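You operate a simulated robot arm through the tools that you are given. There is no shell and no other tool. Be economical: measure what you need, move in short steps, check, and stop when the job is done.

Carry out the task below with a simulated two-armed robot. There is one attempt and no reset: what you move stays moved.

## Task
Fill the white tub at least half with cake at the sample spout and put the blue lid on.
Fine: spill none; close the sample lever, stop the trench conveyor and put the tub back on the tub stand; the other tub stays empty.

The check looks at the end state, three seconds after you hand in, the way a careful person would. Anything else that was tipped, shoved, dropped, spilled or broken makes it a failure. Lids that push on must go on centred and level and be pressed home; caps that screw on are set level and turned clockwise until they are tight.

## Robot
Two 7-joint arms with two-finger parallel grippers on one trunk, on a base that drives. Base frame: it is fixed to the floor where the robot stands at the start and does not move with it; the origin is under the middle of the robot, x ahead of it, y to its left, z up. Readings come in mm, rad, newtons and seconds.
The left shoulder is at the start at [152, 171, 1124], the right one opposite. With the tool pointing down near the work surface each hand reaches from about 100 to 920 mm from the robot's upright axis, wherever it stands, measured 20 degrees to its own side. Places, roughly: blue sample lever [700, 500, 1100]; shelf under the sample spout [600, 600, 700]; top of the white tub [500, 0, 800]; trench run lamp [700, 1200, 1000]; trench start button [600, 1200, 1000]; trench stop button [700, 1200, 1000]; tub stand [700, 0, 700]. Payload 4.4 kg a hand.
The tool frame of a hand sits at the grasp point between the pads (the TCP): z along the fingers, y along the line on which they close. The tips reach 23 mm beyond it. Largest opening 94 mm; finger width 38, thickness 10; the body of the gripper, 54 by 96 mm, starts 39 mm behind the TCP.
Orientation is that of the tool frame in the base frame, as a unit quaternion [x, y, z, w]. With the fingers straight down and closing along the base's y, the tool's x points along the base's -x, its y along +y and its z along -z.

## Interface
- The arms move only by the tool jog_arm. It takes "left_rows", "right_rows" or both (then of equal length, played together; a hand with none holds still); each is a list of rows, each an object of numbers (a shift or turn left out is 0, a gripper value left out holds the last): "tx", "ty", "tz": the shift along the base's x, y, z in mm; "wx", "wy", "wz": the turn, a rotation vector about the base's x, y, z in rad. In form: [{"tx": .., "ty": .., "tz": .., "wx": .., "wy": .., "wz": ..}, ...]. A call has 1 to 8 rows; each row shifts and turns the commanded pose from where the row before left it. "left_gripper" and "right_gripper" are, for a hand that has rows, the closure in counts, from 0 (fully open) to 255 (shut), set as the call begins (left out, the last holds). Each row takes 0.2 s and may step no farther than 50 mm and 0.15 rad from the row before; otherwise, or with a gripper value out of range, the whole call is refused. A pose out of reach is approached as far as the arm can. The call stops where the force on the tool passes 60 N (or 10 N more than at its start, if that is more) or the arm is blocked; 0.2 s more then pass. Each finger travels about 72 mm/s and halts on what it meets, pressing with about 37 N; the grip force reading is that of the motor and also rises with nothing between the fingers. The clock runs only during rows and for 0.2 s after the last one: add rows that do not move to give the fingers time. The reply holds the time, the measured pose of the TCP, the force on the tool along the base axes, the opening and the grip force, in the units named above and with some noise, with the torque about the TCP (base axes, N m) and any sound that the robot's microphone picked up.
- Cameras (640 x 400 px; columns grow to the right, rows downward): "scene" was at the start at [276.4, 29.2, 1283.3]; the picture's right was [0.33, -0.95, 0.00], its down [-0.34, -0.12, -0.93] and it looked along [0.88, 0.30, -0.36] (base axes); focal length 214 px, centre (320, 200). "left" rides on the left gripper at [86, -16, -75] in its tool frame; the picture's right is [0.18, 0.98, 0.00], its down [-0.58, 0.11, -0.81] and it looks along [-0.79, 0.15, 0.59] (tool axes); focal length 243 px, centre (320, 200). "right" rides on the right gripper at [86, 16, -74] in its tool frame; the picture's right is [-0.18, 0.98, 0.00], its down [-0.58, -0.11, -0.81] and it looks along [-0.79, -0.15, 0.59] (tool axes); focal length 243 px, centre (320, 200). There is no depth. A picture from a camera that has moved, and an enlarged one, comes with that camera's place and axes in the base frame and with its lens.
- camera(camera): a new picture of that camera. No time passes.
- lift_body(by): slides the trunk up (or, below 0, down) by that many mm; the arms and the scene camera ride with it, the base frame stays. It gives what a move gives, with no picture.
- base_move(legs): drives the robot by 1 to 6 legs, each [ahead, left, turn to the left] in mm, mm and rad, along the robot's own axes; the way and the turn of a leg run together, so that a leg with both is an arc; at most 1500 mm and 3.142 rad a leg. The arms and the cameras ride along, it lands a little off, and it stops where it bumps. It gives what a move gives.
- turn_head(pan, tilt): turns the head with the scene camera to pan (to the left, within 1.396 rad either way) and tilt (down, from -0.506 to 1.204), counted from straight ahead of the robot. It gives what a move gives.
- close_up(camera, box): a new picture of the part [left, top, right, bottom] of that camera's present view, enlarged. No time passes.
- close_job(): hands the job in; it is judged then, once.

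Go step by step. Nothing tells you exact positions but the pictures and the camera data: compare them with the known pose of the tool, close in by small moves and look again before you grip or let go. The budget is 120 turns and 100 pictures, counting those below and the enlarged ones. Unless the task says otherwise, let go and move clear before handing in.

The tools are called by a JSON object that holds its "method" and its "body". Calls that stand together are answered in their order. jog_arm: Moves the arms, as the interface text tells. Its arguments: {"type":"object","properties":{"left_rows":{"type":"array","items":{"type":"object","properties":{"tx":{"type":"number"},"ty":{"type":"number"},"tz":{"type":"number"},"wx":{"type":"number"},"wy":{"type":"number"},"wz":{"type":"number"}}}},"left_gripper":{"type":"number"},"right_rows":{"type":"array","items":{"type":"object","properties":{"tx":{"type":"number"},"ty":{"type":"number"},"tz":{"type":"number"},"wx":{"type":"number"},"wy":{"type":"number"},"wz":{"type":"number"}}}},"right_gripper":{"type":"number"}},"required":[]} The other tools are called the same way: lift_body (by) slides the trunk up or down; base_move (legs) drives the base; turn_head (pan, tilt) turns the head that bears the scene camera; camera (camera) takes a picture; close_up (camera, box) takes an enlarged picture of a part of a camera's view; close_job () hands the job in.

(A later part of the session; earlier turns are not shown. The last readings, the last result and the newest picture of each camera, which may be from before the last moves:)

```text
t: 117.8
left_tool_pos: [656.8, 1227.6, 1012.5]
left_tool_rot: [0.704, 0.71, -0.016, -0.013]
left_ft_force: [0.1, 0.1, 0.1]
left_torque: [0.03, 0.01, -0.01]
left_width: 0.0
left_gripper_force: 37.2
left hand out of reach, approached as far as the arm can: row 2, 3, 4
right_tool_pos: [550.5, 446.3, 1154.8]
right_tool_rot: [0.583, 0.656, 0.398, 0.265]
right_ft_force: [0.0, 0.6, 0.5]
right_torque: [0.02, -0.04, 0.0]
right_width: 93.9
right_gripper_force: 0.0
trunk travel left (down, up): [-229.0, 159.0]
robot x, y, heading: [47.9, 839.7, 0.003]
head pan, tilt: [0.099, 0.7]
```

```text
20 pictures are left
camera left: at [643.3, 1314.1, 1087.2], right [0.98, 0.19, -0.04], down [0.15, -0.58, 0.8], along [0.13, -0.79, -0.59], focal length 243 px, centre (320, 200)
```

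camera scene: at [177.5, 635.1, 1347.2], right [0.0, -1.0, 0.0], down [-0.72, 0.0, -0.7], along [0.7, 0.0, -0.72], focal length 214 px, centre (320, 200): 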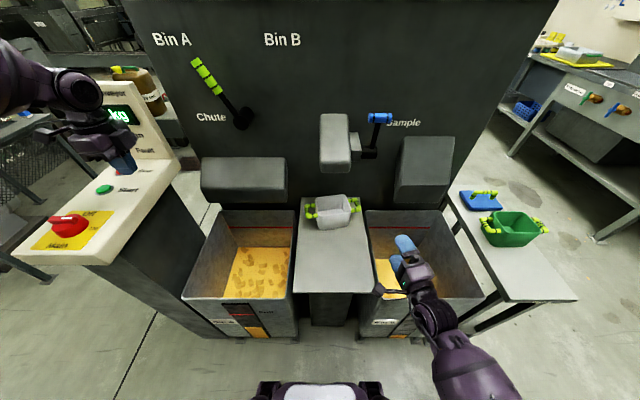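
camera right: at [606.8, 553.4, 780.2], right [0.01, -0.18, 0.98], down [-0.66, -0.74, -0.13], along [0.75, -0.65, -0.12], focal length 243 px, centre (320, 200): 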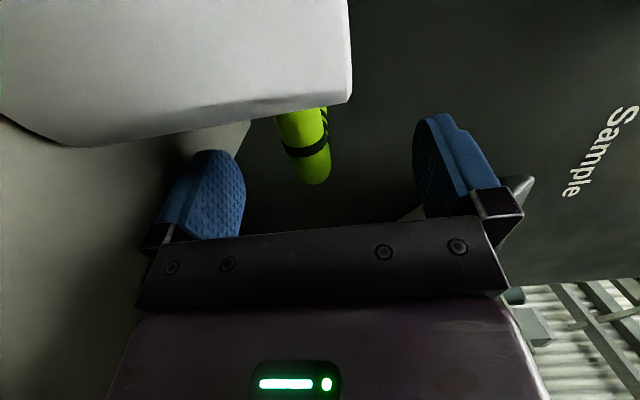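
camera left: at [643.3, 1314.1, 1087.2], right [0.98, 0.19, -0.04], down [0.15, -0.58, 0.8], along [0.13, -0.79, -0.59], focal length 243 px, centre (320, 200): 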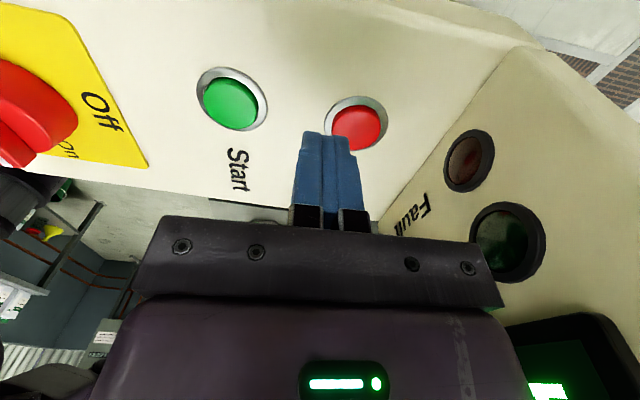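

Reach along x is the limit, so 35 mm more forward lets the left hand reach both buttons. I do that and re-approach the lever.

{"method": "base_move", "body": {"legs": [[36, 0, 0]]}}

{"method": "jog_arm", "body": {"left_rows": [{"tx": -28, "tz": 5}, {"tx": -28}, {"tx": -30}, {"ty": -4}], "right_rows": [{"tx": 20, "ty": 10}, {"tx": 20, "ty": 9, "tz": -5}, {"tz": -4}, {}]}}

{"method": "camera", "body": {"camera": "right"}}

```text
t: 118.7
left_tool_pos: [683.0, 1229.1, 1011.9]
left_tool_rot: [0.706, 0.708, -0.02, -0.016]
left_ft_force: [-4.4, -0.3, 2.9]
left_torque: [0.02, -0.5, -0.18]
left_width: 0.2
left_gripper_force: 36.9
right_tool_pos: [580.7, 448.6, 1156.0]
right_tool_rot: [0.582, 0.657, 0.399, 0.265]
right_ft_force: [0.3, 0.3, 0.5]
right_torque: [0.0, -0.03, -0.01]
right_width: 93.9
right_gripper_force: 0.0
trunk travel left (down, up): [-229.0, 159.0]
robot x, y, heading: [81.6, 837.4, 0.002]
head pan, tilt: [0.099, 0.7]
stopped in leg 1: the force on the tool passed its limit at 170 N (the readings are from after the stop); the commanded pose is now the measured one
```

```text
t: 119.7
left_tool_pos: [597.0, 1223.9, 1018.4]
left_tool_rot: [0.705, 0.708, -0.02, -0.016]
left_ft_force: [0.2, -0.9, 0.2]
left_torque: [0.03, 0.03, -0.02]
left_width: 0.0
left_gripper_force: 36.5
right_tool_pos: [620.7, 465.7, 1145.7]
right_tool_rot: [0.584, 0.656, 0.399, 0.263]
right_ft_force: [0.6, -0.7, -0.9]
right_torque: [0.0, -0.03, 0.01]
right_width: 93.9
right_gripper_force: 0.1
trunk travel left (down, up): [-229.0, 159.0]
robot x, y, heading: [82.1, 840.1, 0.007]
head pan, tilt: [0.099, 0.7]
```

```text
19 pictures are left
camera right: at [553.0, 535.9, 1208.4], right [0.58, -0.18, 0.8], down [-0.61, -0.74, 0.28], along [0.54, -0.65, -0.54], focal length 243 px, centre (320, 200)
```

right: 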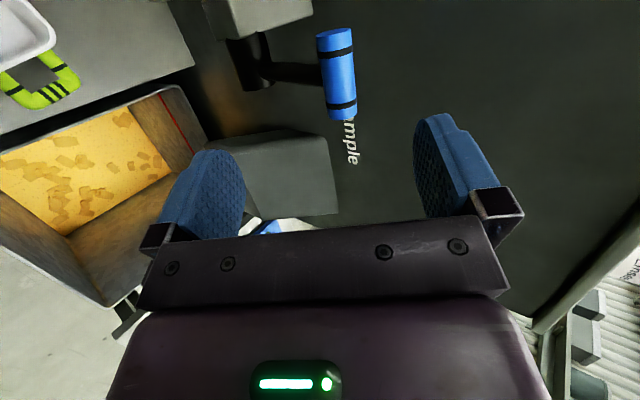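

Left hand is over Start, and I now know not to take it past x≈680 near the display panel. I cage the lever again.

{"method": "jog_arm", "body": {"right_rows": [{"tx": 21, "ty": 5, "tz": -12}, {"tx": 21, "ty": 5, "tz": -12}, {"tx": 21, "ty": 5, "tz": -13}, {"tx": 20, "ty": 4, "tz": -12}]}}

{"method": "jog_arm", "body": {"right_rows": [{}, {}, {}], "right_gripper": 128}}

{"method": "jog_arm", "body": {"right_rows": [{"tx": -12, "tz": -4}, {"tx": -12, "tz": -5}, {"tx": -12, "tz": -6}, {"tx": -11, "tz": -7}, {"tx": -10, "tz": -8}, {"tx": -9, "tz": -10}, {"tx": -7, "tz": -10}, {"tx": -6, "tz": -10}], "left_rows": [{"tx": 3, "tz": -10}, {"tz": -10}, {"tz": -10}, {"tz": -5}, {}, {}, {}, {}]}}

{"method": "camera", "body": {"camera": "scene"}}

```text
t: 120.7
left_tool_pos: [596.8, 1224.4, 1017.8]
left_tool_rot: [0.705, 0.708, -0.02, -0.016]
left_ft_force: [-0.7, -0.4, -0.7]
left_torque: [0.0, 0.0, -0.04]
left_width: 0.0
left_gripper_force: 37.4
right_tool_pos: [703.5, 486.6, 1096.5]
right_tool_rot: [0.582, 0.657, 0.398, 0.265]
right_ft_force: [0.0, -0.5, -0.2]
right_torque: [0.01, -0.02, 0.0]
right_width: 94.1
right_gripper_force: 0.0
trunk travel left (down, up): [-229.0, 159.0]
robot x, y, heading: [78.6, 843.5, 0.005]
head pan, tilt: [0.099, 0.7]
```

```text
t: 121.5
left_tool_pos: [596.2, 1223.9, 1016.6]
left_tool_rot: [0.706, 0.708, -0.02, -0.015]
left_ft_force: [-0.1, -0.4, 0.1]
left_torque: [0.0, 0.0, 0.02]
left_width: 0.1
left_gripper_force: 36.8
right_tool_pos: [702.7, 486.3, 1096.1]
right_tool_rot: [0.583, 0.656, 0.399, 0.265]
right_ft_force: [0.0, -0.9, 0.0]
right_torque: [0.0, 0.03, 0.02]
right_width: 46.5
right_gripper_force: 0.0
trunk travel left (down, up): [-229.0, 159.0]
robot x, y, heading: [80.0, 843.0, 0.004]
head pan, tilt: [0.099, 0.7]
```

```text
t: 123.3
left_tool_pos: [598.8, 1224.7, 982.7]
left_tool_rot: [0.705, 0.709, -0.02, -0.016]
left_ft_force: [-0.6, 0.8, -0.7]
left_torque: [-0.01, 0.0, 0.01]
left_width: 0.0
left_gripper_force: 36.8
right_tool_pos: [623.4, 485.7, 1036.9]
right_tool_rot: [0.582, 0.657, 0.399, 0.265]
right_ft_force: [0.5, -0.1, 0.5]
right_torque: [0.06, -0.01, -0.01]
right_width: 46.8
right_gripper_force: 0.1
trunk travel left (down, up): [-229.0, 159.0]
robot x, y, heading: [80.1, 838.3, 0.001]
head pan, tilt: [0.099, 0.7]
```

```text
18 pictures are left
camera scene: at [267.6, 848.3, 1355.4], right [0.1, -0.99, 0.0], down [-0.64, -0.07, -0.76], along [0.76, 0.08, -0.64], focal length 214 px, centre (320, 200)
```

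scene: 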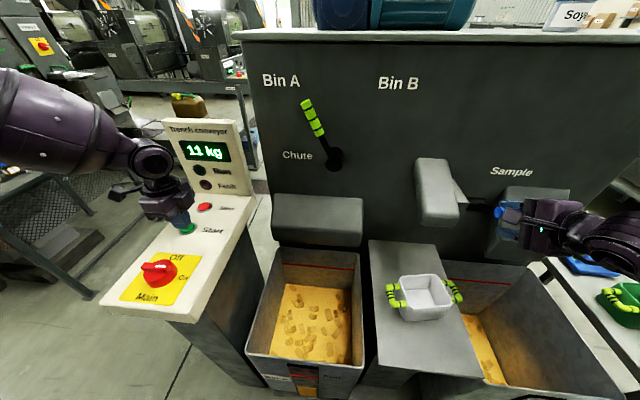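

Display now reads 11 kg left in the trench, so flow is modest. The lever is open and the tub is in the predicted line; I press Start and look immediately.

{"method": "jog_arm", "body": {"left_rows": [{"tz": -5}, {"tz": -4}]}}

{"method": "close_up", "body": {"camera": "scene", "box": [150, 120, 520, 350]}}

```text
t: 123.9
left_tool_pos: [600.7, 1224.8, 973.8]
left_tool_rot: [0.706, 0.708, -0.018, -0.014]
left_ft_force: [-0.8, 0.6, 7.8]
left_torque: [0.06, -0.01, 0.0]
left_width: 0.0
left_gripper_force: 36.9
right_tool_pos: [623.6, 486.0, 1038.5]
right_tool_rot: [0.582, 0.657, 0.399, 0.265]
right_ft_force: [-0.2, 0.5, 1.6]
right_torque: [0.0, -0.01, 0.0]
right_width: 46.8
right_gripper_force: 0.0
trunk travel left (down, up): [-229.0, 159.0]
robot x, y, heading: [77.5, 840.6, 0.004]
head pan, tilt: [0.099, 0.7]
heard: click
```

```text
1.73 times, centred on (335, 235) of scene
camera zoom: at [266.8, 848.4, 1355.8], right [0.1, -0.99, 0.0], down [-0.64, -0.07, -0.77], along [0.76, 0.08, -0.64], focal length 371 px, centre (294, 140)
```

zoom: 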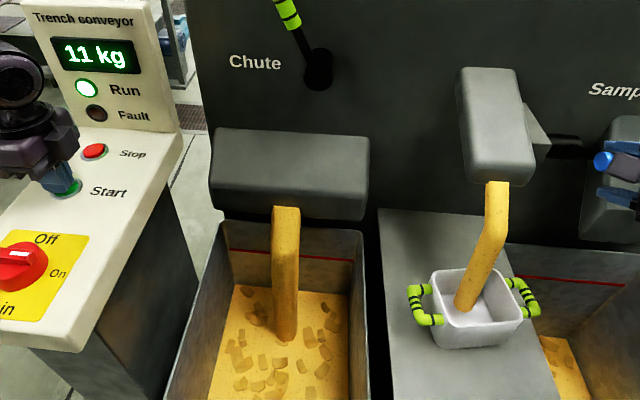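

The stream lands inside the tub. I hold still and let it run about 1.2 s, then check.

{"method": "jog_arm", "body": {"left_rows": [{"tz": 12}, {}, {}, {}, {}]}}

{"method": "close_up", "body": {"camera": "scene", "box": [360, 140, 500, 350]}}

```text
t: 125.1
left_tool_pos: [598.6, 1224.1, 986.5]
left_tool_rot: [0.706, 0.708, -0.02, -0.015]
left_ft_force: [0.5, -0.5, 0.5]
left_torque: [-0.02, 0.03, 0.02]
left_width: 0.0
left_gripper_force: 36.7
right_tool_pos: [623.4, 485.8, 1036.6]
right_tool_rot: [0.583, 0.656, 0.398, 0.266]
right_ft_force: [0.4, 0.2, -0.2]
right_torque: [0.0, 0.02, 0.03]
right_width: 46.9
right_gripper_force: 0.1
trunk travel left (down, up): [-229.0, 159.0]
robot x, y, heading: [75.0, 842.1, -0.003]
head pan, tilt: [0.099, 0.7]
```

```text
1.90 times, centred on (430, 245) of scene
camera zoom: at [267.6, 848.4, 1355.5], right [0.1, -0.99, 0.0], down [-0.64, -0.07, -0.76], along [0.76, 0.08, -0.64], focal length 408 px, centre (110, 114)
```

zoom: 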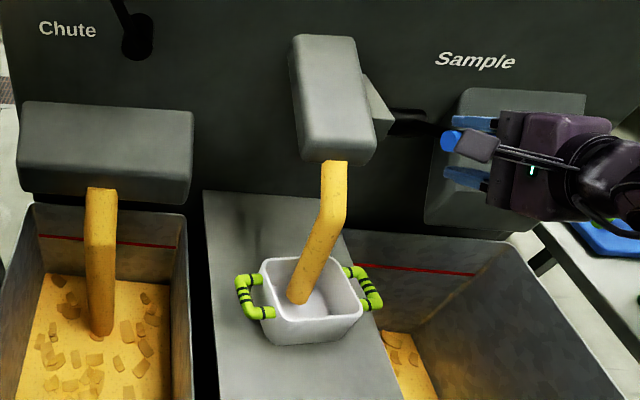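

{"method": "jog_arm", "body": {"left_rows": [{}, {}, {}, {}, {}, {}, {}, {}]}}

{"method": "close_up", "body": {"camera": "scene", "box": [360, 200, 500, 320]}}

```text
t: 126.9
left_tool_pos: [599.1, 1225.6, 985.5]
left_tool_rot: [0.706, 0.708, -0.02, -0.016]
left_ft_force: [0.6, 0.7, 0.0]
left_torque: [0.0, 0.0, 0.0]
left_width: 0.0
left_gripper_force: 36.8
right_tool_pos: [623.4, 485.7, 1037.3]
right_tool_rot: [0.583, 0.656, 0.399, 0.266]
right_ft_force: [0.5, -0.1, 0.2]
right_torque: [0.01, 0.01, 0.0]
right_width: 46.8
right_gripper_force: 0.1
trunk travel left (down, up): [-229.0, 159.0]
robot x, y, heading: [76.6, 836.3, 0.002]
head pan, tilt: [0.099, 0.7]
```

```text
3.33 times, centred on (430, 260) of scene
camera zoom: at [267.6, 848.4, 1355.5], right [0.1, -0.99, 0.0], down [-0.64, -0.07, -0.76], along [0.76, 0.08, -0.64], focal length 715 px, centre (-47, 0)
```

zoom: 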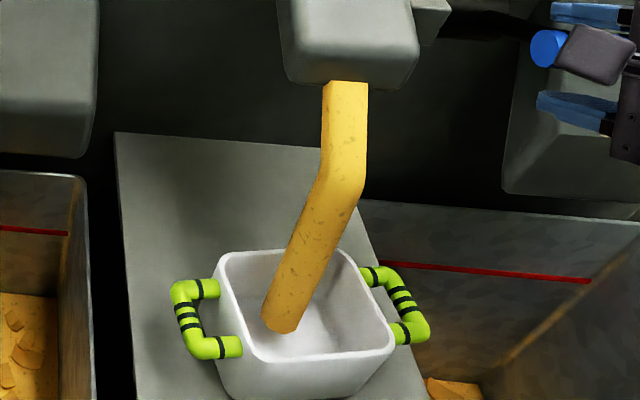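

The stream ends on the tub floor near (605, 586), well inside. Level is not visible yet, so I let it run longer.

{"method": "jog_arm", "body": {"left_rows": [{}, {}, {}, {}, {}, {}, {}, {}]}}

{"method": "jog_arm", "body": {"left_rows": [{}, {}, {}, {}, {}, {}, {}, {}]}}

{"method": "camera", "body": {"camera": "scene"}}

```text
t: 128.7
left_tool_pos: [599.1, 1225.4, 985.3]
left_tool_rot: [0.705, 0.708, -0.02, -0.016]
left_ft_force: [1.4, -0.6, 0.1]
left_torque: [0.0, 0.01, -0.01]
left_width: 0.1
left_gripper_force: 37.2
right_tool_pos: [623.7, 486.9, 1037.7]
right_tool_rot: [0.583, 0.656, 0.399, 0.265]
right_ft_force: [0.5, 0.1, 0.4]
right_torque: [-0.02, 0.01, -0.01]
right_width: 46.7
right_gripper_force: 0.0
trunk travel left (down, up): [-229.0, 159.0]
robot x, y, heading: [74.9, 838.8, 0.001]
head pan, tilt: [0.099, 0.7]
```

```text
t: 130.5
left_tool_pos: [598.6, 1225.6, 986.6]
left_tool_rot: [0.705, 0.709, -0.02, -0.016]
left_ft_force: [0.5, 0.3, -0.2]
left_torque: [-0.01, 0.0, -0.02]
left_width: 0.0
left_gripper_force: 37.3
right_tool_pos: [623.5, 487.0, 1037.5]
right_tool_rot: [0.583, 0.656, 0.399, 0.265]
right_ft_force: [0.4, 0.5, -0.3]
right_torque: [-0.01, -0.01, 0.04]
right_width: 46.8
right_gripper_force: 0.0
trunk travel left (down, up): [-229.0, 159.0]
robot x, y, heading: [79.9, 839.5, 0.004]
head pan, tilt: [0.099, 0.7]
```

```text
14 pictures are left
camera scene: at [267.6, 848.4, 1355.5], right [0.1, -0.99, 0.0], down [-0.64, -0.07, -0.76], along [0.76, 0.08, -0.64], focal length 214 px, centre (320, 200)
```

scene: 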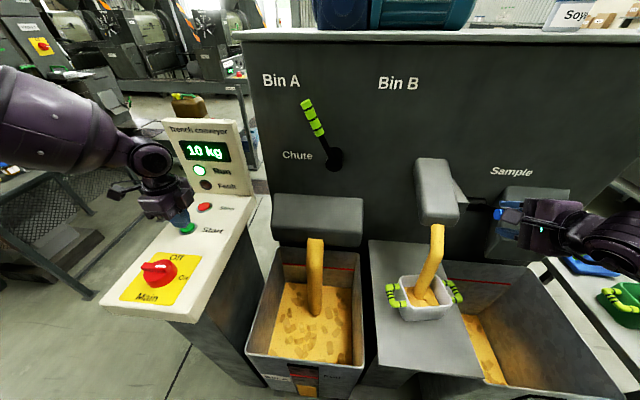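

Cake is now visible in the tub. I zoom to judge the level.

{"method": "close_up", "body": {"camera": "scene", "box": [380, 250, 470, 330]}}

```text
5.00 times, centred on (425, 290) of scene
camera zoom: at [267.6, 848.4, 1355.5], right [0.1, -0.99, 0.0], down [-0.64, -0.07, -0.76], along [0.76, 0.08, -0.64], focal length 1072 px, centre (-205, -250)
```

zoom: 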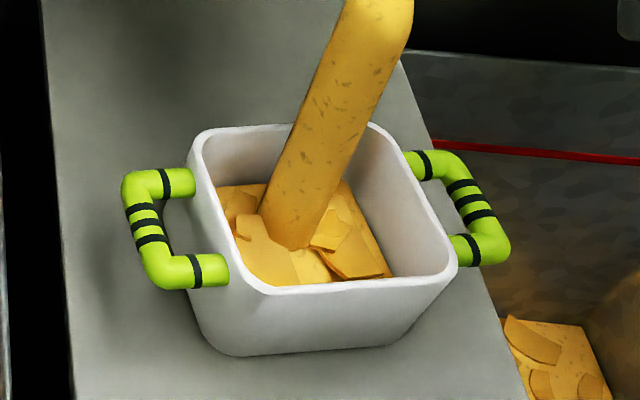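

About 40 % full. I let it run roughly 3 s more, then close the lever.

{"method": "jog_arm", "body": {"left_rows": [{}, {}, {}, {}, {}, {}, {}, {}]}}

{"method": "jog_arm", "body": {"left_rows": [{}, {}, {}, {}, {}, {}]}}

{"method": "close_up", "body": {"camera": "scene", "box": [380, 250, 470, 330]}}

```text
t: 132.3
left_tool_pos: [598.3, 1224.0, 986.5]
left_tool_rot: [0.706, 0.708, -0.02, -0.016]
left_ft_force: [-0.1, -0.7, 0.0]
left_torque: [-0.03, -0.02, 0.02]
left_width: 0.0
left_gripper_force: 37.0
right_tool_pos: [623.8, 486.9, 1036.3]
right_tool_rot: [0.583, 0.656, 0.399, 0.266]
right_ft_force: [1.4, -0.4, 0.9]
right_torque: [0.02, -0.03, -0.01]
right_width: 46.8
right_gripper_force: 0.1
trunk travel left (down, up): [-229.0, 159.0]
robot x, y, heading: [77.8, 842.7, 0.004]
head pan, tilt: [0.099, 0.7]
```

```text
t: 133.7
left_tool_pos: [600.0, 1224.7, 986.5]
left_tool_rot: [0.706, 0.708, -0.019, -0.016]
left_ft_force: [-0.7, 0.6, -0.1]
left_torque: [0.01, 0.01, 0.0]
left_width: 0.0
left_gripper_force: 36.7
right_tool_pos: [623.5, 486.1, 1037.0]
right_tool_rot: [0.583, 0.656, 0.399, 0.265]
right_ft_force: [-0.7, -0.5, -0.2]
right_torque: [0.02, -0.03, 0.0]
right_width: 47.0
right_gripper_force: 0.2
trunk travel left (down, up): [-229.0, 159.0]
robot x, y, heading: [80.7, 839.4, 0.003]
head pan, tilt: [0.099, 0.7]
```

```text
5.00 times, centred on (425, 290) of scene
camera zoom: at [267.6, 848.4, 1355.5], right [0.1, -0.99, 0.0], down [-0.64, -0.07, -0.76], along [0.76, 0.08, -0.64], focal length 1072 px, centre (-205, -250)
```

zoom: 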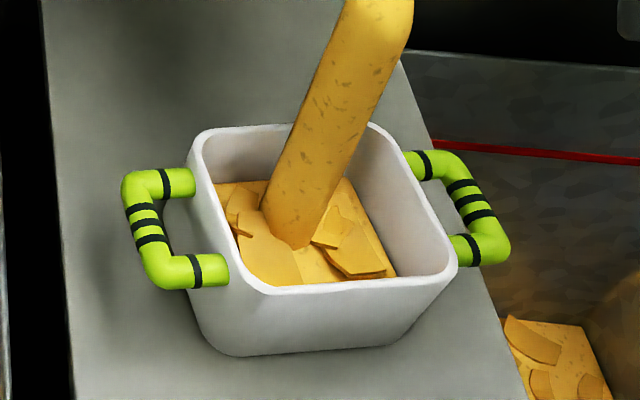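

The level rises about 1.2 mm/s, so it needs roughly 20 s more for a safe margin over half. I run 10.8 s and look again.

{"method": "jog_arm", "body": {"left_rows": [{}, {}, {}, {}, {}, {}, {}, {}]}}

{"method": "jog_arm", "body": {"left_rows": [{}, {}, {}, {}, {}, {}, {}, {}]}}

{"method": "jog_arm", "body": {"left_rows": [{}, {}, {}, {}, {}, {}, {}, {}]}}

{"method": "jog_arm", "body": {"left_rows": [{}, {}, {}, {}, {}, {}, {}, {}]}}

{"method": "jog_arm", "body": {"left_rows": [{}, {}, {}, {}, {}, {}, {}, {}]}}

{"method": "jog_arm", "body": {"left_rows": [{}, {}, {}, {}, {}, {}, {}, {}]}}

{"method": "close_up", "body": {"camera": "scene", "box": [270, 240, 490, 380]}}

```text
t: 135.5
left_tool_pos: [598.4, 1224.6, 986.7]
left_tool_rot: [0.706, 0.708, -0.019, -0.016]
left_ft_force: [-0.6, -0.4, -0.5]
left_torque: [0.0, -0.02, 0.0]
left_width: 0.1
left_gripper_force: 36.7
right_tool_pos: [623.8, 486.2, 1039.0]
right_tool_rot: [0.583, 0.656, 0.399, 0.265]
right_ft_force: [-0.1, 0.6, -0.3]
right_torque: [0.01, 0.0, -0.01]
right_width: 47.0
right_gripper_force: 0.1
trunk travel left (down, up): [-229.0, 159.0]
robot x, y, heading: [78.9, 836.7, 0.008]
head pan, tilt: [0.099, 0.7]
```

```text
t: 137.3
left_tool_pos: [600.0, 1223.9, 985.4]
left_tool_rot: [0.706, 0.708, -0.02, -0.016]
left_ft_force: [-0.9, -0.5, 0.3]
left_torque: [-0.01, 0.0, 0.01]
left_width: 0.0
left_gripper_force: 36.9
right_tool_pos: [623.8, 487.1, 1037.1]
right_tool_rot: [0.583, 0.656, 0.399, 0.265]
right_ft_force: [0.1, -0.2, -0.6]
right_torque: [-0.02, 0.01, 0.0]
right_width: 46.7
right_gripper_force: 0.1
trunk travel left (down, up): [-229.0, 159.0]
robot x, y, heading: [81.6, 840.1, 0.002]
head pan, tilt: [0.099, 0.7]
```

```text
t: 139.1
left_tool_pos: [598.8, 1224.5, 985.6]
left_tool_rot: [0.706, 0.708, -0.019, -0.017]
left_ft_force: [-0.2, 0.1, 0.5]
left_torque: [0.02, 0.01, -0.02]
left_width: 0.0
left_gripper_force: 36.6
right_tool_pos: [624.5, 485.9, 1037.3]
right_tool_rot: [0.583, 0.656, 0.399, 0.265]
right_ft_force: [0.8, 0.4, 1.3]
right_torque: [-0.02, 0.0, -0.01]
right_width: 46.9
right_gripper_force: 0.1
trunk travel left (down, up): [-229.0, 159.0]
robot x, y, heading: [79.7, 840.4, 0.005]
head pan, tilt: [0.099, 0.7]
```

```text
t: 140.9
left_tool_pos: [598.5, 1224.8, 986.3]
left_tool_rot: [0.705, 0.708, -0.021, -0.017]
left_ft_force: [-0.3, 0.2, -0.9]
left_torque: [0.01, 0.01, 0.01]
left_width: 0.0
left_gripper_force: 36.9
right_tool_pos: [624.1, 485.9, 1037.1]
right_tool_rot: [0.583, 0.657, 0.399, 0.265]
right_ft_force: [0.1, -0.2, -0.3]
right_torque: [0.0, 0.03, 0.03]
right_width: 46.6
right_gripper_force: 0.1
trunk travel left (down, up): [-229.0, 159.0]
robot x, y, heading: [78.9, 838.6, 0.002]
head pan, tilt: [0.099, 0.7]
```

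```text
t: 142.7
left_tool_pos: [598.8, 1224.3, 985.4]
left_tool_rot: [0.706, 0.708, -0.02, -0.016]
left_ft_force: [-0.2, 0.6, -1.0]
left_torque: [-0.03, -0.04, 0.01]
left_width: 0.0
left_gripper_force: 37.4
right_tool_pos: [623.9, 485.4, 1037.0]
right_tool_rot: [0.583, 0.656, 0.399, 0.266]
right_ft_force: [0.5, 0.2, -0.6]
right_torque: [0.01, 0.01, 0.03]
right_width: 47.0
right_gripper_force: 0.0
trunk travel left (down, up): [-229.0, 159.0]
robot x, y, heading: [79.4, 841.7, 0.006]
head pan, tilt: [0.099, 0.7]
```

```text
t: 144.5
left_tool_pos: [598.5, 1224.8, 986.7]
left_tool_rot: [0.706, 0.708, -0.02, -0.016]
left_ft_force: [-0.1, 0.7, -0.7]
left_torque: [0.01, 0.04, -0.01]
left_width: 0.0
left_gripper_force: 37.1
right_tool_pos: [624.2, 486.6, 1037.0]
right_tool_rot: [0.582, 0.657, 0.399, 0.266]
right_ft_force: [0.3, -0.3, -0.2]
right_torque: [-0.02, 0.03, -0.03]
right_width: 47.0
right_gripper_force: 0.0
trunk travel left (down, up): [-229.0, 159.0]
robot x, y, heading: [81.3, 841.4, 0.004]
head pan, tilt: [0.099, 0.7]
```

```text
2.86 times, centred on (380, 310) of scene
camera zoom: at [267.6, 848.4, 1355.5], right [0.1, -0.99, 0.0], down [-0.64, -0.07, -0.76], along [0.76, 0.08, -0.64], focal length 613 px, centre (149, -114)
```

zoom: 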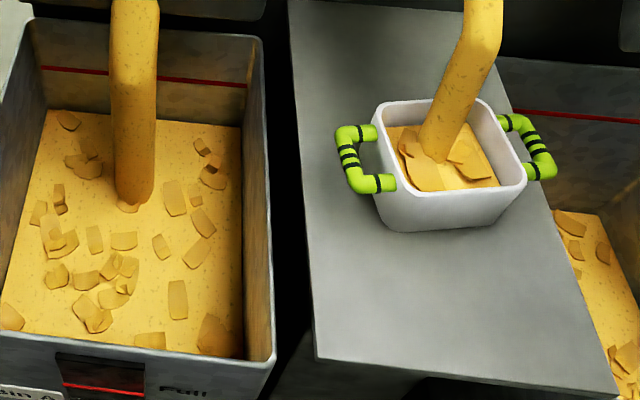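

About 43 % now and clean. I run about 12.6 s more and then close the lever in the same sequence.

{"method": "jog_arm", "body": {"left_rows": [{}, {}, {}, {}, {}, {}, {}, {}]}}

{"method": "jog_arm", "body": {"left_rows": [{}, {}, {}, {}, {}, {}, {}, {}]}}

{"method": "jog_arm", "body": {"left_rows": [{}, {}, {}, {}, {}, {}, {}, {}]}}

{"method": "jog_arm", "body": {"left_rows": [{}, {}, {}, {}, {}, {}, {}, {}]}}

{"method": "jog_arm", "body": {"left_rows": [{}, {}, {}, {}, {}, {}, {}, {}]}}

{"method": "jog_arm", "body": {"left_rows": [{}, {}, {}, {}, {}, {}, {}, {}]}}

{"method": "jog_arm", "body": {"left_rows": [{}, {}, {}, {}, {}, {}, {}, {}]}}

{"method": "jog_arm", "body": {"right_rows": [{"tx": 24, "tz": 34}, {"tx": 31, "tz": 23}, {"tx": 29, "tz": 11}], "right_gripper": 165, "left_rows": [{"tx": 25, "tz": 5}, {"tx": 25}, {"tx": 23}]}}

{"method": "close_up", "body": {"camera": "scene", "box": [150, 120, 530, 360]}}

```text
t: 146.3
left_tool_pos: [599.2, 1224.5, 987.1]
left_tool_rot: [0.706, 0.708, -0.02, -0.016]
left_ft_force: [0.7, -0.1, 0.6]
left_torque: [0.02, 0.0, -0.01]
left_width: 0.2
left_gripper_force: 36.9
right_tool_pos: [624.8, 485.5, 1037.2]
right_tool_rot: [0.583, 0.656, 0.398, 0.266]
right_ft_force: [-0.3, -0.2, 0.4]
right_torque: [0.01, 0.03, -0.04]
right_width: 46.7
right_gripper_force: 0.1
trunk travel left (down, up): [-229.0, 159.0]
robot x, y, heading: [80.2, 842.8, 0.002]
head pan, tilt: [0.099, 0.7]
```

```text
t: 148.1
left_tool_pos: [599.3, 1224.8, 985.5]
left_tool_rot: [0.706, 0.708, -0.02, -0.016]
left_ft_force: [-1.2, 0.1, -0.2]
left_torque: [-0.01, -0.01, 0.03]
left_width: 0.2
left_gripper_force: 36.8
right_tool_pos: [624.2, 485.7, 1037.5]
right_tool_rot: [0.583, 0.656, 0.399, 0.266]
right_ft_force: [0.4, -0.3, -0.8]
right_torque: [-0.01, -0.01, -0.01]
right_width: 46.7
right_gripper_force: 0.1
trunk travel left (down, up): [-229.0, 159.0]
robot x, y, heading: [79.2, 838.3, -0.0]
head pan, tilt: [0.099, 0.7]
```

```text
t: 149.9
left_tool_pos: [598.8, 1225.0, 986.3]
left_tool_rot: [0.706, 0.708, -0.02, -0.016]
left_ft_force: [0.0, 0.5, -0.2]
left_torque: [0.04, -0.03, 0.0]
left_width: 0.2
left_gripper_force: 36.4
right_tool_pos: [624.1, 486.3, 1037.4]
right_tool_rot: [0.583, 0.656, 0.399, 0.266]
right_ft_force: [0.1, 0.1, 0.3]
right_torque: [-0.01, 0.0, 0.01]
right_width: 46.7
right_gripper_force: 0.1
trunk travel left (down, up): [-229.0, 159.0]
robot x, y, heading: [80.3, 844.0, -0.002]
head pan, tilt: [0.099, 0.7]
```

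```text
t: 151.7
left_tool_pos: [598.5, 1225.0, 985.4]
left_tool_rot: [0.705, 0.709, -0.019, -0.016]
left_ft_force: [-0.3, 0.0, -0.5]
left_torque: [0.02, -0.01, 0.0]
left_width: 0.0
left_gripper_force: 37.0
right_tool_pos: [624.5, 486.1, 1036.9]
right_tool_rot: [0.583, 0.656, 0.399, 0.266]
right_ft_force: [0.8, -0.2, 0.9]
right_torque: [0.02, 0.04, 0.01]
right_width: 46.7
right_gripper_force: 0.0
trunk travel left (down, up): [-229.0, 159.0]
robot x, y, heading: [83.2, 840.9, 0.009]
head pan, tilt: [0.099, 0.7]
```

```text
t: 153.5
left_tool_pos: [599.4, 1224.8, 985.2]
left_tool_rot: [0.705, 0.709, -0.02, -0.016]
left_ft_force: [0.2, -0.6, 0.0]
left_torque: [0.0, -0.01, -0.01]
left_width: 0.0
left_gripper_force: 37.4
right_tool_pos: [624.9, 485.3, 1036.6]
right_tool_rot: [0.584, 0.656, 0.399, 0.266]
right_ft_force: [-1.2, 1.4, -0.2]
right_torque: [0.02, -0.01, 0.01]
right_width: 47.0
right_gripper_force: 0.1
trunk travel left (down, up): [-229.0, 159.0]
robot x, y, heading: [81.3, 837.6, -0.004]
head pan, tilt: [0.099, 0.7]
```

```text
t: 155.3
left_tool_pos: [598.6, 1224.0, 985.5]
left_tool_rot: [0.705, 0.708, -0.02, -0.016]
left_ft_force: [0.9, -0.1, 0.4]
left_torque: [0.02, -0.02, 0.0]
left_width: 0.1
left_gripper_force: 36.9
right_tool_pos: [625.1, 485.0, 1036.7]
right_tool_rot: [0.583, 0.656, 0.399, 0.265]
right_ft_force: [0.9, 0.4, -0.1]
right_torque: [-0.03, -0.01, 0.04]
right_width: 46.9
right_gripper_force: 0.1
trunk travel left (down, up): [-229.0, 159.0]
robot x, y, heading: [82.8, 839.6, 0.001]
head pan, tilt: [0.099, 0.7]
```

```text
t: 157.1
left_tool_pos: [598.8, 1224.1, 984.8]
left_tool_rot: [0.706, 0.708, -0.02, -0.016]
left_ft_force: [-0.4, -0.6, -0.5]
left_torque: [0.0, -0.03, 0.03]
left_width: 0.4
left_gripper_force: 36.7
right_tool_pos: [623.8, 486.6, 1036.7]
right_tool_rot: [0.583, 0.657, 0.399, 0.265]
right_ft_force: [1.1, 0.3, -0.6]
right_torque: [0.01, -0.02, -0.01]
right_width: 46.9
right_gripper_force: 0.0
trunk travel left (down, up): [-229.0, 159.0]
robot x, y, heading: [79.1, 841.0, 0.002]
head pan, tilt: [0.099, 0.7]
```

```text
t: 157.9
left_tool_pos: [666.8, 1225.1, 993.2]
left_tool_rot: [0.707, 0.707, -0.018, -0.014]
left_ft_force: [-0.1, 0.1, 0.3]
left_torque: [0.02, -0.01, -0.03]
left_width: 0.2
left_gripper_force: 37.7
left hand out of reach, approached as far as the arm can: row 3
right_tool_pos: [704.1, 485.8, 1104.3]
right_tool_rot: [0.584, 0.656, 0.398, 0.263]
right_ft_force: [-29.7, -1.7, -3.0]
right_torque: [-0.27, 0.93, -0.13]
right_width: 41.3
right_gripper_force: 9.9
trunk travel left (down, up): [-229.0, 159.0]
robot x, y, heading: [79.3, 837.2, 0.006]
head pan, tilt: [0.099, 0.7]
```

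```text
1.67 times, centred on (340, 240) of scene
camera zoom: at [263.6, 847.9, 1356.0], right [0.1, -0.99, 0.0], down [-0.64, -0.07, -0.77], along [0.76, 0.08, -0.64], focal length 358 px, centre (287, 133)
```

zoom: 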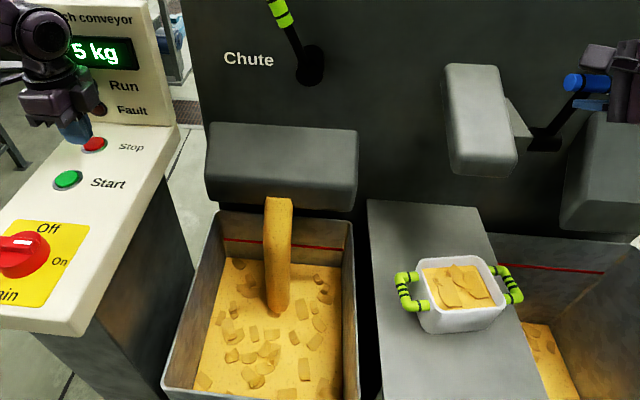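

The tub is well over half full, the lever is closed, and there's no cake outside. Now I press Stop.

{"method": "jog_arm", "body": {"left_rows": [{"tx": 5, "tz": -6, "ty": -2}, {"tx": 4, "tz": -6}, {"tz": -4}, {"tz": -3}]}}

{"method": "jog_arm", "body": {"right_rows": [{"tx": -3, "tz": -4}, {}, {}, {}, {"tx": -20, "ty": -5, "tz": 12}, {"tx": -20, "ty": -5, "tz": 12}, {"tx": -20, "ty": -5, "tz": 12}, {"tx": -20, "ty": -5, "tz": 12}], "right_gripper": 0}}

```text
t: 158.9
left_tool_pos: [663.2, 1228.7, 989.8]
left_tool_rot: [0.706, 0.708, -0.018, -0.014]
left_ft_force: [0.3, 0.1, -0.7]
left_torque: [-0.02, 0.04, 0.0]
left_width: 0.0
left_gripper_force: 37.3
left hand out of reach, approached as far as the arm can: row 1, 2, 4
right_tool_pos: [703.3, 485.6, 1105.5]
right_tool_rot: [0.582, 0.657, 0.399, 0.265]
right_ft_force: [-36.5, -1.3, -6.6]
right_torque: [0.09, 1.25, -0.07]
right_width: 44.7
right_gripper_force: 12.8
trunk travel left (down, up): [-229.0, 159.0]
robot x, y, heading: [81.4, 838.0, 0.002]
head pan, tilt: [0.099, 0.7]
```

```text
t: 160.7
left_tool_pos: [664.5, 1229.0, 987.0]
left_tool_rot: [0.706, 0.708, -0.019, -0.015]
left_ft_force: [-0.4, 0.7, 0.5]
left_torque: [0.02, -0.05, -0.02]
left_width: 0.1
left_gripper_force: 37.1
right_tool_pos: [624.9, 465.4, 1148.8]
right_tool_rot: [0.583, 0.656, 0.398, 0.266]
right_ft_force: [0.2, 0.3, 0.5]
right_torque: [0.03, -0.02, 0.0]
right_width: 94.0
right_gripper_force: 0.0
trunk travel left (down, up): [-229.0, 159.0]
robot x, y, heading: [79.1, 839.4, 0.011]
head pan, tilt: [0.099, 0.7]
```

{"method": "base_move", "body": {"legs": [[14, 0, 0]]}}

{"method": "jog_arm", "body": {"left_rows": [{"tz": -5, "ty": -4}, {"tz": -5}, {"tz": -4}, {"tz": -3}]}}

```text
t: 161.5
left_tool_pos: [678.9, 1227.9, 986.2]
left_tool_rot: [0.706, 0.708, -0.019, -0.015]
left_ft_force: [-0.4, -0.9, 0.3]
left_torque: [0.02, -0.01, 0.0]
left_width: 0.0
left_gripper_force: 37.6
right_tool_pos: [639.4, 465.8, 1147.4]
right_tool_rot: [0.583, 0.657, 0.398, 0.265]
right_ft_force: [0.1, 0.2, -0.3]
right_torque: [-0.03, -0.01, 0.03]
right_width: 94.0
right_gripper_force: 0.1
trunk travel left (down, up): [-229.0, 159.0]
robot x, y, heading: [93.8, 838.6, 0.004]
head pan, tilt: [0.099, 0.7]
```

```text
t: 162.5
left_tool_pos: [670.7, 1227.4, 977.2]
left_tool_rot: [0.706, 0.708, -0.019, -0.015]
left_ft_force: [1.3, -1.1, 2.7]
left_torque: [-0.02, -0.07, -0.01]
left_width: 0.0
left_gripper_force: 37.5
left hand out of reach, approached as far as the arm can: row 1, 3
right_tool_pos: [639.9, 464.8, 1148.2]
right_tool_rot: [0.583, 0.656, 0.399, 0.265]
right_ft_force: [-0.1, -0.8, -0.2]
right_torque: [-0.01, -0.02, -0.02]
right_width: 93.8
right_gripper_force: 0.0
trunk travel left (down, up): [-229.0, 159.0]
robot x, y, heading: [92.3, 838.9, -0.002]
head pan, tilt: [0.099, 0.7]
heard: click
```

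Stop clicked. I lift the left hand, pull it back, and turn the right hand to point straight down for the lid; then I drive toward the tub stand in safe legs.

{"method": "jog_arm", "body": {"left_rows": [{"tz": 25}, {"tz": 25}, {"tz": 25, "tx": -30}, {"tx": -45}, {"tx": -45}, {"tx": -45}, {"tz": 20}, {"tz": 20}], "right_rows": [{"tx": -30}, {"tx": -30, "wy": 0.12}, {"tx": -20, "wy": 0.12}, {"wy": 0.12}, {"wy": 0.12}, {"wy": 0.12}, {"wy": 0.12}, {"wy": 0.12}]}}

{"method": "jog_arm", "body": {"right_rows": [{"wy": 0.1, "ty": -20}, {"wy": 0.06, "ty": -20}, {"ty": -20}]}}

{"method": "base_move", "body": {"legs": [[-150, 0, 0], [0, -680, 0]]}}

{"method": "turn_head", "body": {"pan": -0.1, "tilt": 0.7}}

{"method": "camera", "body": {"camera": "scene"}}

```text
t: 164.3
left_tool_pos: [505.6, 1228.1, 1091.7]
left_tool_rot: [0.706, 0.708, -0.019, -0.016]
left_ft_force: [-0.7, 0.5, -0.2]
left_torque: [0.0, -0.01, 0.02]
left_width: 0.1
left_gripper_force: 36.7
right_tool_pos: [559.5, 465.2, 1150.0]
right_tool_rot: [0.695, 0.707, 0.127, -0.027]
right_ft_force: [-0.3, -0.3, 0.9]
right_torque: [-0.01, -0.04, -0.01]
right_width: 94.0
right_gripper_force: 0.2
trunk travel left (down, up): [-229.0, 159.0]
robot x, y, heading: [88.9, 842.9, -0.0]
head pan, tilt: [0.099, 0.7]
```

```text
t: 165.1
left_tool_pos: [506.9, 1226.5, 1089.5]
left_tool_rot: [0.706, 0.708, -0.019, -0.015]
left_ft_force: [-0.6, -0.2, 0.1]
left_torque: [0.02, 0.02, -0.01]
left_width: 0.1
left_gripper_force: 37.0
right_tool_pos: [560.4, 404.1, 1149.4]
right_tool_rot: [0.703, 0.703, 0.071, -0.082]
right_ft_force: [0.4, -0.2, -0.4]
right_torque: [-0.02, 0.0, 0.0]
right_width: 94.1
right_gripper_force: 0.0
trunk travel left (down, up): [-229.0, 159.0]
robot x, y, heading: [91.0, 841.9, 0.005]
head pan, tilt: [0.099, 0.7]
```

```text
t: 172.4
left_tool_pos: [358.3, 550.4, 1092.0]
left_tool_rot: [0.706, 0.708, -0.019, -0.014]
left_ft_force: [0.5, 0.7, 0.0]
left_torque: [0.0, 0.0, 0.0]
left_width: 0.0
left_gripper_force: 36.7
right_tool_pos: [412.4, -272.0, 1147.9]
right_tool_rot: [0.703, 0.703, 0.07, -0.082]
right_ft_force: [0.5, -0.5, -0.6]
right_torque: [0.03, 0.0, 0.01]
right_width: 93.9
right_gripper_force: 0.1
trunk travel left (down, up): [-229.0, 159.0]
robot x, y, heading: [-56.6, 165.1, -0.001]
head pan, tilt: [0.099, 0.7]
```

```text
t: 173.1
left_tool_pos: [358.4, 550.4, 1089.6]
left_tool_rot: [0.705, 0.709, -0.02, -0.015]
left_ft_force: [-0.1, 0.6, -1.0]
left_torque: [0.01, -0.04, 0.0]
left_width: 0.1
left_gripper_force: 36.5
right_tool_pos: [411.0, -271.2, 1147.6]
right_tool_rot: [0.703, 0.703, 0.071, -0.082]
right_ft_force: [-0.4, -0.5, 0.0]
right_torque: [-0.03, 0.03, -0.03]
right_width: 94.0
right_gripper_force: 0.1
trunk travel left (down, up): [-229.0, 159.0]
robot x, y, heading: [-56.7, 161.6, 0.004]
head pan, tilt: [-0.099, 0.7]
```

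```text
9 pictures are left
camera scene: at [133.7, 155.4, 1355.5], right [-0.1, -1.0, 0.0], down [-0.64, 0.06, -0.76], along [0.76, -0.07, -0.64], focal length 214 px, centre (320, 200)
```

scene: 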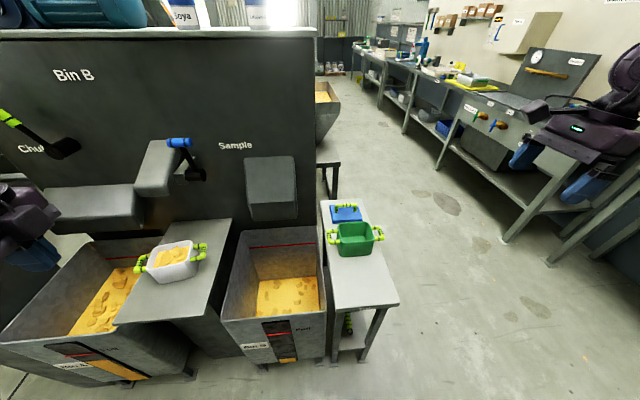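

The lid's handle bar triangulates to about (781, -19, 763). I drive forward and bring the right hand above it.

{"method": "base_move", "body": {"legs": [[137, 0, 0]]}}

{"method": "jog_arm", "body": {"right_rows": [{"tx": 24, "ty": 25, "tz": -20, "wx": -0.1}, {"tx": 24, "ty": 25, "tz": -25, "wx": -0.1}, {"tx": 24, "ty": 25, "tz": -25}, {"tx": 24, "ty": 25, "tz": -25}, {"tx": 24, "ty": 25, "tz": -25}, {"tx": 24, "ty": 25, "tz": -25}, {"tx": 24, "ty": 25, "tz": -25}, {"tx": 24, "ty": 25, "tz": -25}]}}

{"method": "jog_arm", "body": {"right_rows": [{"tx": 20, "ty": 25, "tz": -35}, {"tx": 20, "ty": 25, "tz": -35}]}}

{"method": "camera", "body": {"camera": "right"}}

```text
t: 174.4
left_tool_pos: [495.0, 551.6, 1090.1]
left_tool_rot: [0.705, 0.709, -0.021, -0.015]
left_ft_force: [-0.1, 1.2, -0.5]
left_torque: [0.01, 0.01, -0.02]
left_width: 0.0
left_gripper_force: 37.1
right_tool_pos: [548.2, -270.9, 1147.3]
right_tool_rot: [0.703, 0.703, 0.07, -0.083]
right_ft_force: [0.1, -0.6, 0.3]
right_torque: [-0.03, 0.04, 0.0]
right_width: 94.1
right_gripper_force: 0.1
trunk travel left (down, up): [-229.0, 159.0]
robot x, y, heading: [79.8, 165.8, 0.004]
head pan, tilt: [-0.099, 0.7]
```

```text
t: 176.2
left_tool_pos: [494.2, 552.5, 1089.5]
left_tool_rot: [0.705, 0.709, -0.02, -0.016]
left_ft_force: [0.5, -0.8, 0.6]
left_torque: [-0.03, 0.06, -0.01]
left_width: 0.0
left_gripper_force: 37.2
right_tool_pos: [740.7, -68.9, 953.2]
right_tool_rot: [0.707, 0.707, -0.001, -0.011]
right_ft_force: [-0.1, 0.3, 0.0]
right_torque: [0.03, 0.0, -0.01]
right_width: 94.0
right_gripper_force: 0.1
trunk travel left (down, up): [-229.0, 159.0]
robot x, y, heading: [79.4, 165.4, 0.001]
head pan, tilt: [-0.099, 0.7]
```

```text
t: 176.8
left_tool_pos: [493.9, 552.3, 1089.9]
left_tool_rot: [0.706, 0.708, -0.019, -0.016]
left_ft_force: [-0.8, -0.3, 0.2]
left_torque: [-0.01, -0.04, -0.01]
left_width: 0.0
left_gripper_force: 36.7
right_tool_pos: [781.6, -20.8, 882.7]
right_tool_rot: [0.707, 0.707, 0.0, -0.012]
right_ft_force: [0.3, -0.1, 1.0]
right_torque: [-0.04, -0.01, -0.02]
right_width: 93.8
right_gripper_force: 0.0
trunk travel left (down, up): [-229.0, 159.0]
robot x, y, heading: [83.6, 163.0, 0.001]
head pan, tilt: [-0.099, 0.7]
```

```text
8 pictures are left
camera right: at [797.3, 65.8, 957.8], right [0.98, -0.19, -0.02], down [-0.1, -0.59, 0.8], along [-0.16, -0.78, -0.6], focal length 243 px, centre (320, 200)
```

right: 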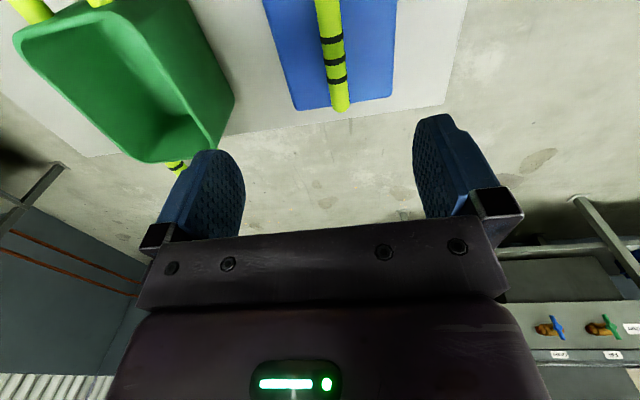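

The handle bar centre is at about (790, -19, 757) and aligned with y. I lower onto it and grip.

{"method": "jog_arm", "body": {"right_rows": [{"tx": 8, "ty": 2, "tz": -30}, {"tz": -30}, {"tz": -30}, {"tz": -20}, {"tz": -11}]}}

{"method": "jog_arm", "body": {"right_rows": [{}, {}, {}, {}, {}], "right_gripper": 255}}

{"method": "jog_arm", "body": {"right_rows": [{"tz": 30}, {"tz": 40}, {"tz": 40}]}}

{"method": "camera", "body": {"camera": "right"}}

```text
t: 178.0
left_tool_pos: [494.1, 551.1, 1090.1]
left_tool_rot: [0.705, 0.709, -0.019, -0.015]
left_ft_force: [-1.0, -0.2, -0.2]
left_torque: [-0.02, -0.06, 0.02]
left_width: 0.0
left_gripper_force: 37.0
right_tool_pos: [788.8, -18.0, 760.6]
right_tool_rot: [0.707, 0.707, -0.001, -0.012]
right_ft_force: [0.4, -0.2, 0.6]
right_torque: [0.02, -0.01, -0.01]
right_width: 93.9
right_gripper_force: 0.0
trunk travel left (down, up): [-229.0, 159.0]
robot x, y, heading: [80.3, 164.6, 0.003]
head pan, tilt: [-0.099, 0.7]
```

```text
t: 179.2
left_tool_pos: [494.2, 551.3, 1090.5]
left_tool_rot: [0.705, 0.709, -0.019, -0.016]
left_ft_force: [0.2, -0.3, 0.3]
left_torque: [0.02, -0.02, 0.03]
left_width: 0.0
left_gripper_force: 36.8
right_tool_pos: [786.8, -17.9, 762.6]
right_tool_rot: [0.707, 0.707, 0.0, -0.012]
right_ft_force: [-0.4, 0.0, 0.8]
right_torque: [0.04, -0.03, 0.0]
right_width: 14.6
right_gripper_force: 37.5
trunk travel left (down, up): [-229.0, 159.0]
robot x, y, heading: [80.4, 165.2, 0.004]
head pan, tilt: [-0.099, 0.7]
```

```text
t: 180.0
left_tool_pos: [493.9, 549.9, 1090.8]
left_tool_rot: [0.705, 0.708, -0.02, -0.015]
left_ft_force: [-1.4, 0.0, -0.4]
left_torque: [0.01, -0.03, -0.03]
left_width: 0.1
left_gripper_force: 36.7
right_tool_pos: [787.6, -17.9, 873.7]
right_tool_rot: [0.707, 0.707, 0.0, -0.012]
right_ft_force: [-0.2, -0.5, -1.0]
right_torque: [0.01, 0.02, -0.08]
right_width: 14.6
right_gripper_force: 36.8
trunk travel left (down, up): [-229.0, 159.0]
robot x, y, heading: [79.7, 165.7, 0.005]
head pan, tilt: [-0.099, 0.7]
```

```text
7 pictures are left
camera right: at [804.5, 68.0, 947.8], right [0.98, -0.19, -0.02], down [-0.1, -0.59, 0.8], along [-0.16, -0.78, -0.6], focal length 243 px, centre (320, 200)
```

right: 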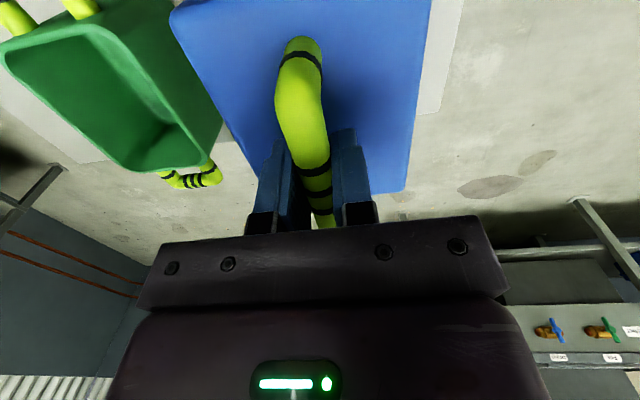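

The lid is firmly held and hangs level, but the spout overhangs too close to the tub to lid it there. I'll set the lid back exactly where it was, carry the tub to the stand first with the proven two-hand vertical grasp, and lid it there.

{"method": "jog_arm", "body": {"right_rows": [{"tz": -40}, {"tz": -40}, {"tz": -20}, {"tz": -9}, {"tz": -3}]}}

{"method": "jog_arm", "body": {"right_rows": [{}, {}, {}, {}, {"tz": 35}, {"tz": 45}, {"tz": 45}, {"tz": 45}], "right_gripper": 0}}

{"method": "jog_arm", "body": {"right_rows": [{"tx": -40, "tz": 10}, {"tx": -40, "tz": 10}, {"tx": -40}, {"tx": -40}, {"tx": -40}], "left_rows": [{}, {}, {}, {}, {}], "left_gripper": 0}}

{"method": "base_move", "body": {"legs": [[-180, 0, 0], [0, 255, 0]]}}

{"method": "lift_body", "body": {"by": -90}}

```text
t: 181.2
left_tool_pos: [492.9, 550.8, 1092.0]
left_tool_rot: [0.706, 0.708, -0.018, -0.014]
left_ft_force: [0.4, 0.0, -0.4]
left_torque: [0.03, 0.0, 0.0]
left_width: 0.0
left_gripper_force: 37.3
right_tool_pos: [787.8, -19.0, 762.6]
right_tool_rot: [0.708, 0.707, 0.0, -0.012]
right_ft_force: [-2.3, -1.4, 8.2]
right_torque: [-0.2, 0.01, -0.04]
right_width: 14.8
right_gripper_force: 37.0
trunk travel left (down, up): [-229.0, 159.0]
robot x, y, heading: [81.3, 166.3, 0.004]
head pan, tilt: [-0.099, 0.7]
```

```text
t: 183.0
left_tool_pos: [492.7, 550.5, 1090.3]
left_tool_rot: [0.705, 0.709, -0.02, -0.014]
left_ft_force: [-0.2, -0.1, 0.1]
left_torque: [-0.01, -0.03, 0.02]
left_width: 0.2
left_gripper_force: 37.6
right_tool_pos: [788.3, -19.4, 931.0]
right_tool_rot: [0.708, 0.706, 0.0, -0.011]
right_ft_force: [-0.9, -0.2, 0.3]
right_torque: [-0.03, -0.07, -0.01]
right_width: 93.9
right_gripper_force: 0.2
trunk travel left (down, up): [-229.0, 159.0]
robot x, y, heading: [80.8, 161.5, 0.001]
head pan, tilt: [-0.099, 0.7]
```

```text
t: 184.2
left_tool_pos: [492.6, 551.2, 1091.2]
left_tool_rot: [0.705, 0.709, -0.019, -0.015]
left_ft_force: [-0.9, -0.2, -0.3]
left_torque: [-0.02, -0.01, 0.02]
left_width: 94.2
left_gripper_force: 0.1
right_tool_pos: [587.6, -21.2, 952.1]
right_tool_rot: [0.707, 0.707, 0.001, -0.011]
right_ft_force: [-0.4, -0.2, -0.8]
right_torque: [-0.03, -0.01, -0.02]
right_width: 93.9
right_gripper_force: 0.1
trunk travel left (down, up): [-229.0, 159.0]
robot x, y, heading: [79.2, 167.1, 0.002]
head pan, tilt: [-0.099, 0.7]
```

```text
t: 188.2
left_tool_pos: [313.4, 805.0, 1090.8]
left_tool_rot: [0.705, 0.708, -0.02, -0.016]
left_ft_force: [-0.6, 0.3, 0.8]
left_torque: [0.01, -0.01, 0.03]
left_width: 94.2
left_gripper_force: 0.1
right_tool_pos: [409.2, 235.5, 950.8]
right_tool_rot: [0.708, 0.706, 0.0, -0.012]
right_ft_force: [1.0, 0.3, -0.5]
right_torque: [-0.01, 0.04, 0.0]
right_width: 94.0
right_gripper_force: 0.0
trunk travel left (down, up): [-229.0, 159.0]
robot x, y, heading: [-99.3, 419.0, 0.006]
head pan, tilt: [-0.099, 0.7]
```

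```text
t: 189.4
left_tool_pos: [312.6, 805.6, 1003.0]
left_tool_rot: [0.706, 0.708, -0.018, -0.014]
left_ft_force: [-0.1, 0.6, -0.8]
left_torque: [0.0, -0.03, 0.0]
left_width: 94.0
left_gripper_force: 0.2
right_tool_pos: [406.7, 234.1, 862.4]
right_tool_rot: [0.707, 0.707, 0.001, -0.011]
right_ft_force: [0.4, 0.2, 0.1]
right_torque: [-0.01, 0.01, 0.01]
right_width: 93.8
right_gripper_force: 0.1
trunk travel left (down, up): [-139.0, 249.0]
robot x, y, heading: [-98.7, 417.2, 0.003]
head pan, tilt: [-0.099, 0.7]
```

Trunk is back at its original height. I aim the head at the tub for a precise position and yaw.

{"method": "turn_head", "body": {"pan": 0.32, "tilt": 0.76}}

{"method": "close_up", "body": {"camera": "scene", "box": [250, 150, 390, 250]}}

```text
t: 190.3
left_tool_pos: [314.7, 805.9, 1000.3]
left_tool_rot: [0.706, 0.708, -0.019, -0.015]
left_ft_force: [0.3, -0.1, 0.2]
left_torque: [-0.03, -0.02, 0.04]
left_width: 94.0
left_gripper_force: 0.1
right_tool_pos: [407.4, 235.2, 860.7]
right_tool_rot: [0.708, 0.706, -0.001, -0.012]
right_ft_force: [-0.5, 0.7, 0.3]
right_torque: [-0.01, 0.01, 0.02]
right_width: 94.1
right_gripper_force: 0.1
trunk travel left (down, up): [-139.0, 249.0]
robot x, y, heading: [-98.5, 420.8, 0.004]
head pan, tilt: [0.319, 0.759]
```

```text
4.00 times, centred on (320, 200) of scene
camera zoom: at [167.2, 445.3, 1249.1], right [0.32, -0.95, 0.0], down [-0.65, -0.22, -0.73], along [0.69, 0.23, -0.69], focal length 858 px, centre (320, 200)
```

zoom: 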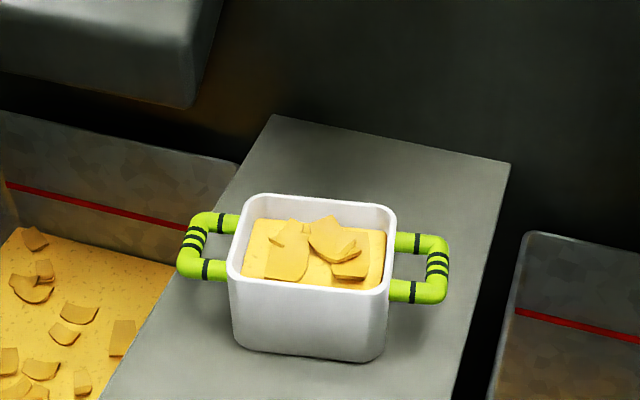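

The tub (about 75 % full) is centred at (585, 589), yaw ≈ 0.197, handles at z≈768. I set both hands to the first grasp's relative layout, then drive the base so they arrive above the handles with matching heading.

{"method": "jog_arm", "body": {"left_rows": [{"tx": 13, "ty": -14, "tz": -15}, {"tx": 14, "ty": -14, "tz": -15}, {"tx": 14, "ty": -14, "tz": -15}, {"tx": 14, "ty": -14, "tz": -15}, {"tx": 14, "ty": -14, "tz": -15}, {"tx": 14, "ty": -14, "tz": -20}, {"tx": 14, "ty": -14, "tz": -20, "wx": -0.1}, {"ty": -14, "tz": -20, "wx": -0.1}], "right_rows": [{"ty": 33, "tz": 15}, {"ty": 33}, {"ty": 33}, {"ty": 33}, {"ty": 33}, {"ty": 33, "wx": 0.08}, {"ty": 33, "wx": 0.08}, {"ty": 33, "wx": 0.075}]}}

{"method": "jog_arm", "body": {"left_rows": [{"ty": -15, "tz": -15}, {}], "right_rows": [{"tz": -15, "tx": 2}, {"tz": -12, "tx": 2}]}}

```text
t: 192.1
left_tool_pos: [410.5, 695.4, 864.8]
left_tool_rot: [0.703, 0.703, -0.091, 0.056]
left_ft_force: [-0.7, 0.2, 0.6]
left_torque: [-0.01, -0.02, 0.01]
left_width: 94.0
left_gripper_force: 0.0
right_tool_pos: [408.4, 500.0, 874.8]
right_tool_rot: [0.701, 0.702, 0.083, -0.095]
right_ft_force: [0.6, 0.4, 0.2]
right_torque: [-0.01, 0.01, 0.0]
right_width: 93.9
right_gripper_force: 0.1
trunk travel left (down, up): [-139.0, 249.0]
robot x, y, heading: [-97.1, 418.8, 0.006]
head pan, tilt: [0.319, 0.759]
```

```text
t: 192.7
left_tool_pos: [410.5, 678.9, 850.5]
left_tool_rot: [0.703, 0.703, -0.09, 0.056]
left_ft_force: [-0.3, 0.0, 0.4]
left_torque: [-0.02, 0.03, -0.01]
left_width: 93.8
left_gripper_force: 0.0
right_tool_pos: [411.5, 500.3, 848.4]
right_tool_rot: [0.701, 0.702, 0.083, -0.094]
right_ft_force: [0.3, 0.4, -0.4]
right_torque: [0.0, 0.0, -0.02]
right_width: 94.0
right_gripper_force: 0.0
trunk travel left (down, up): [-139.0, 249.0]
robot x, y, heading: [-99.6, 419.1, 0.01]
head pan, tilt: [0.319, 0.759]
```

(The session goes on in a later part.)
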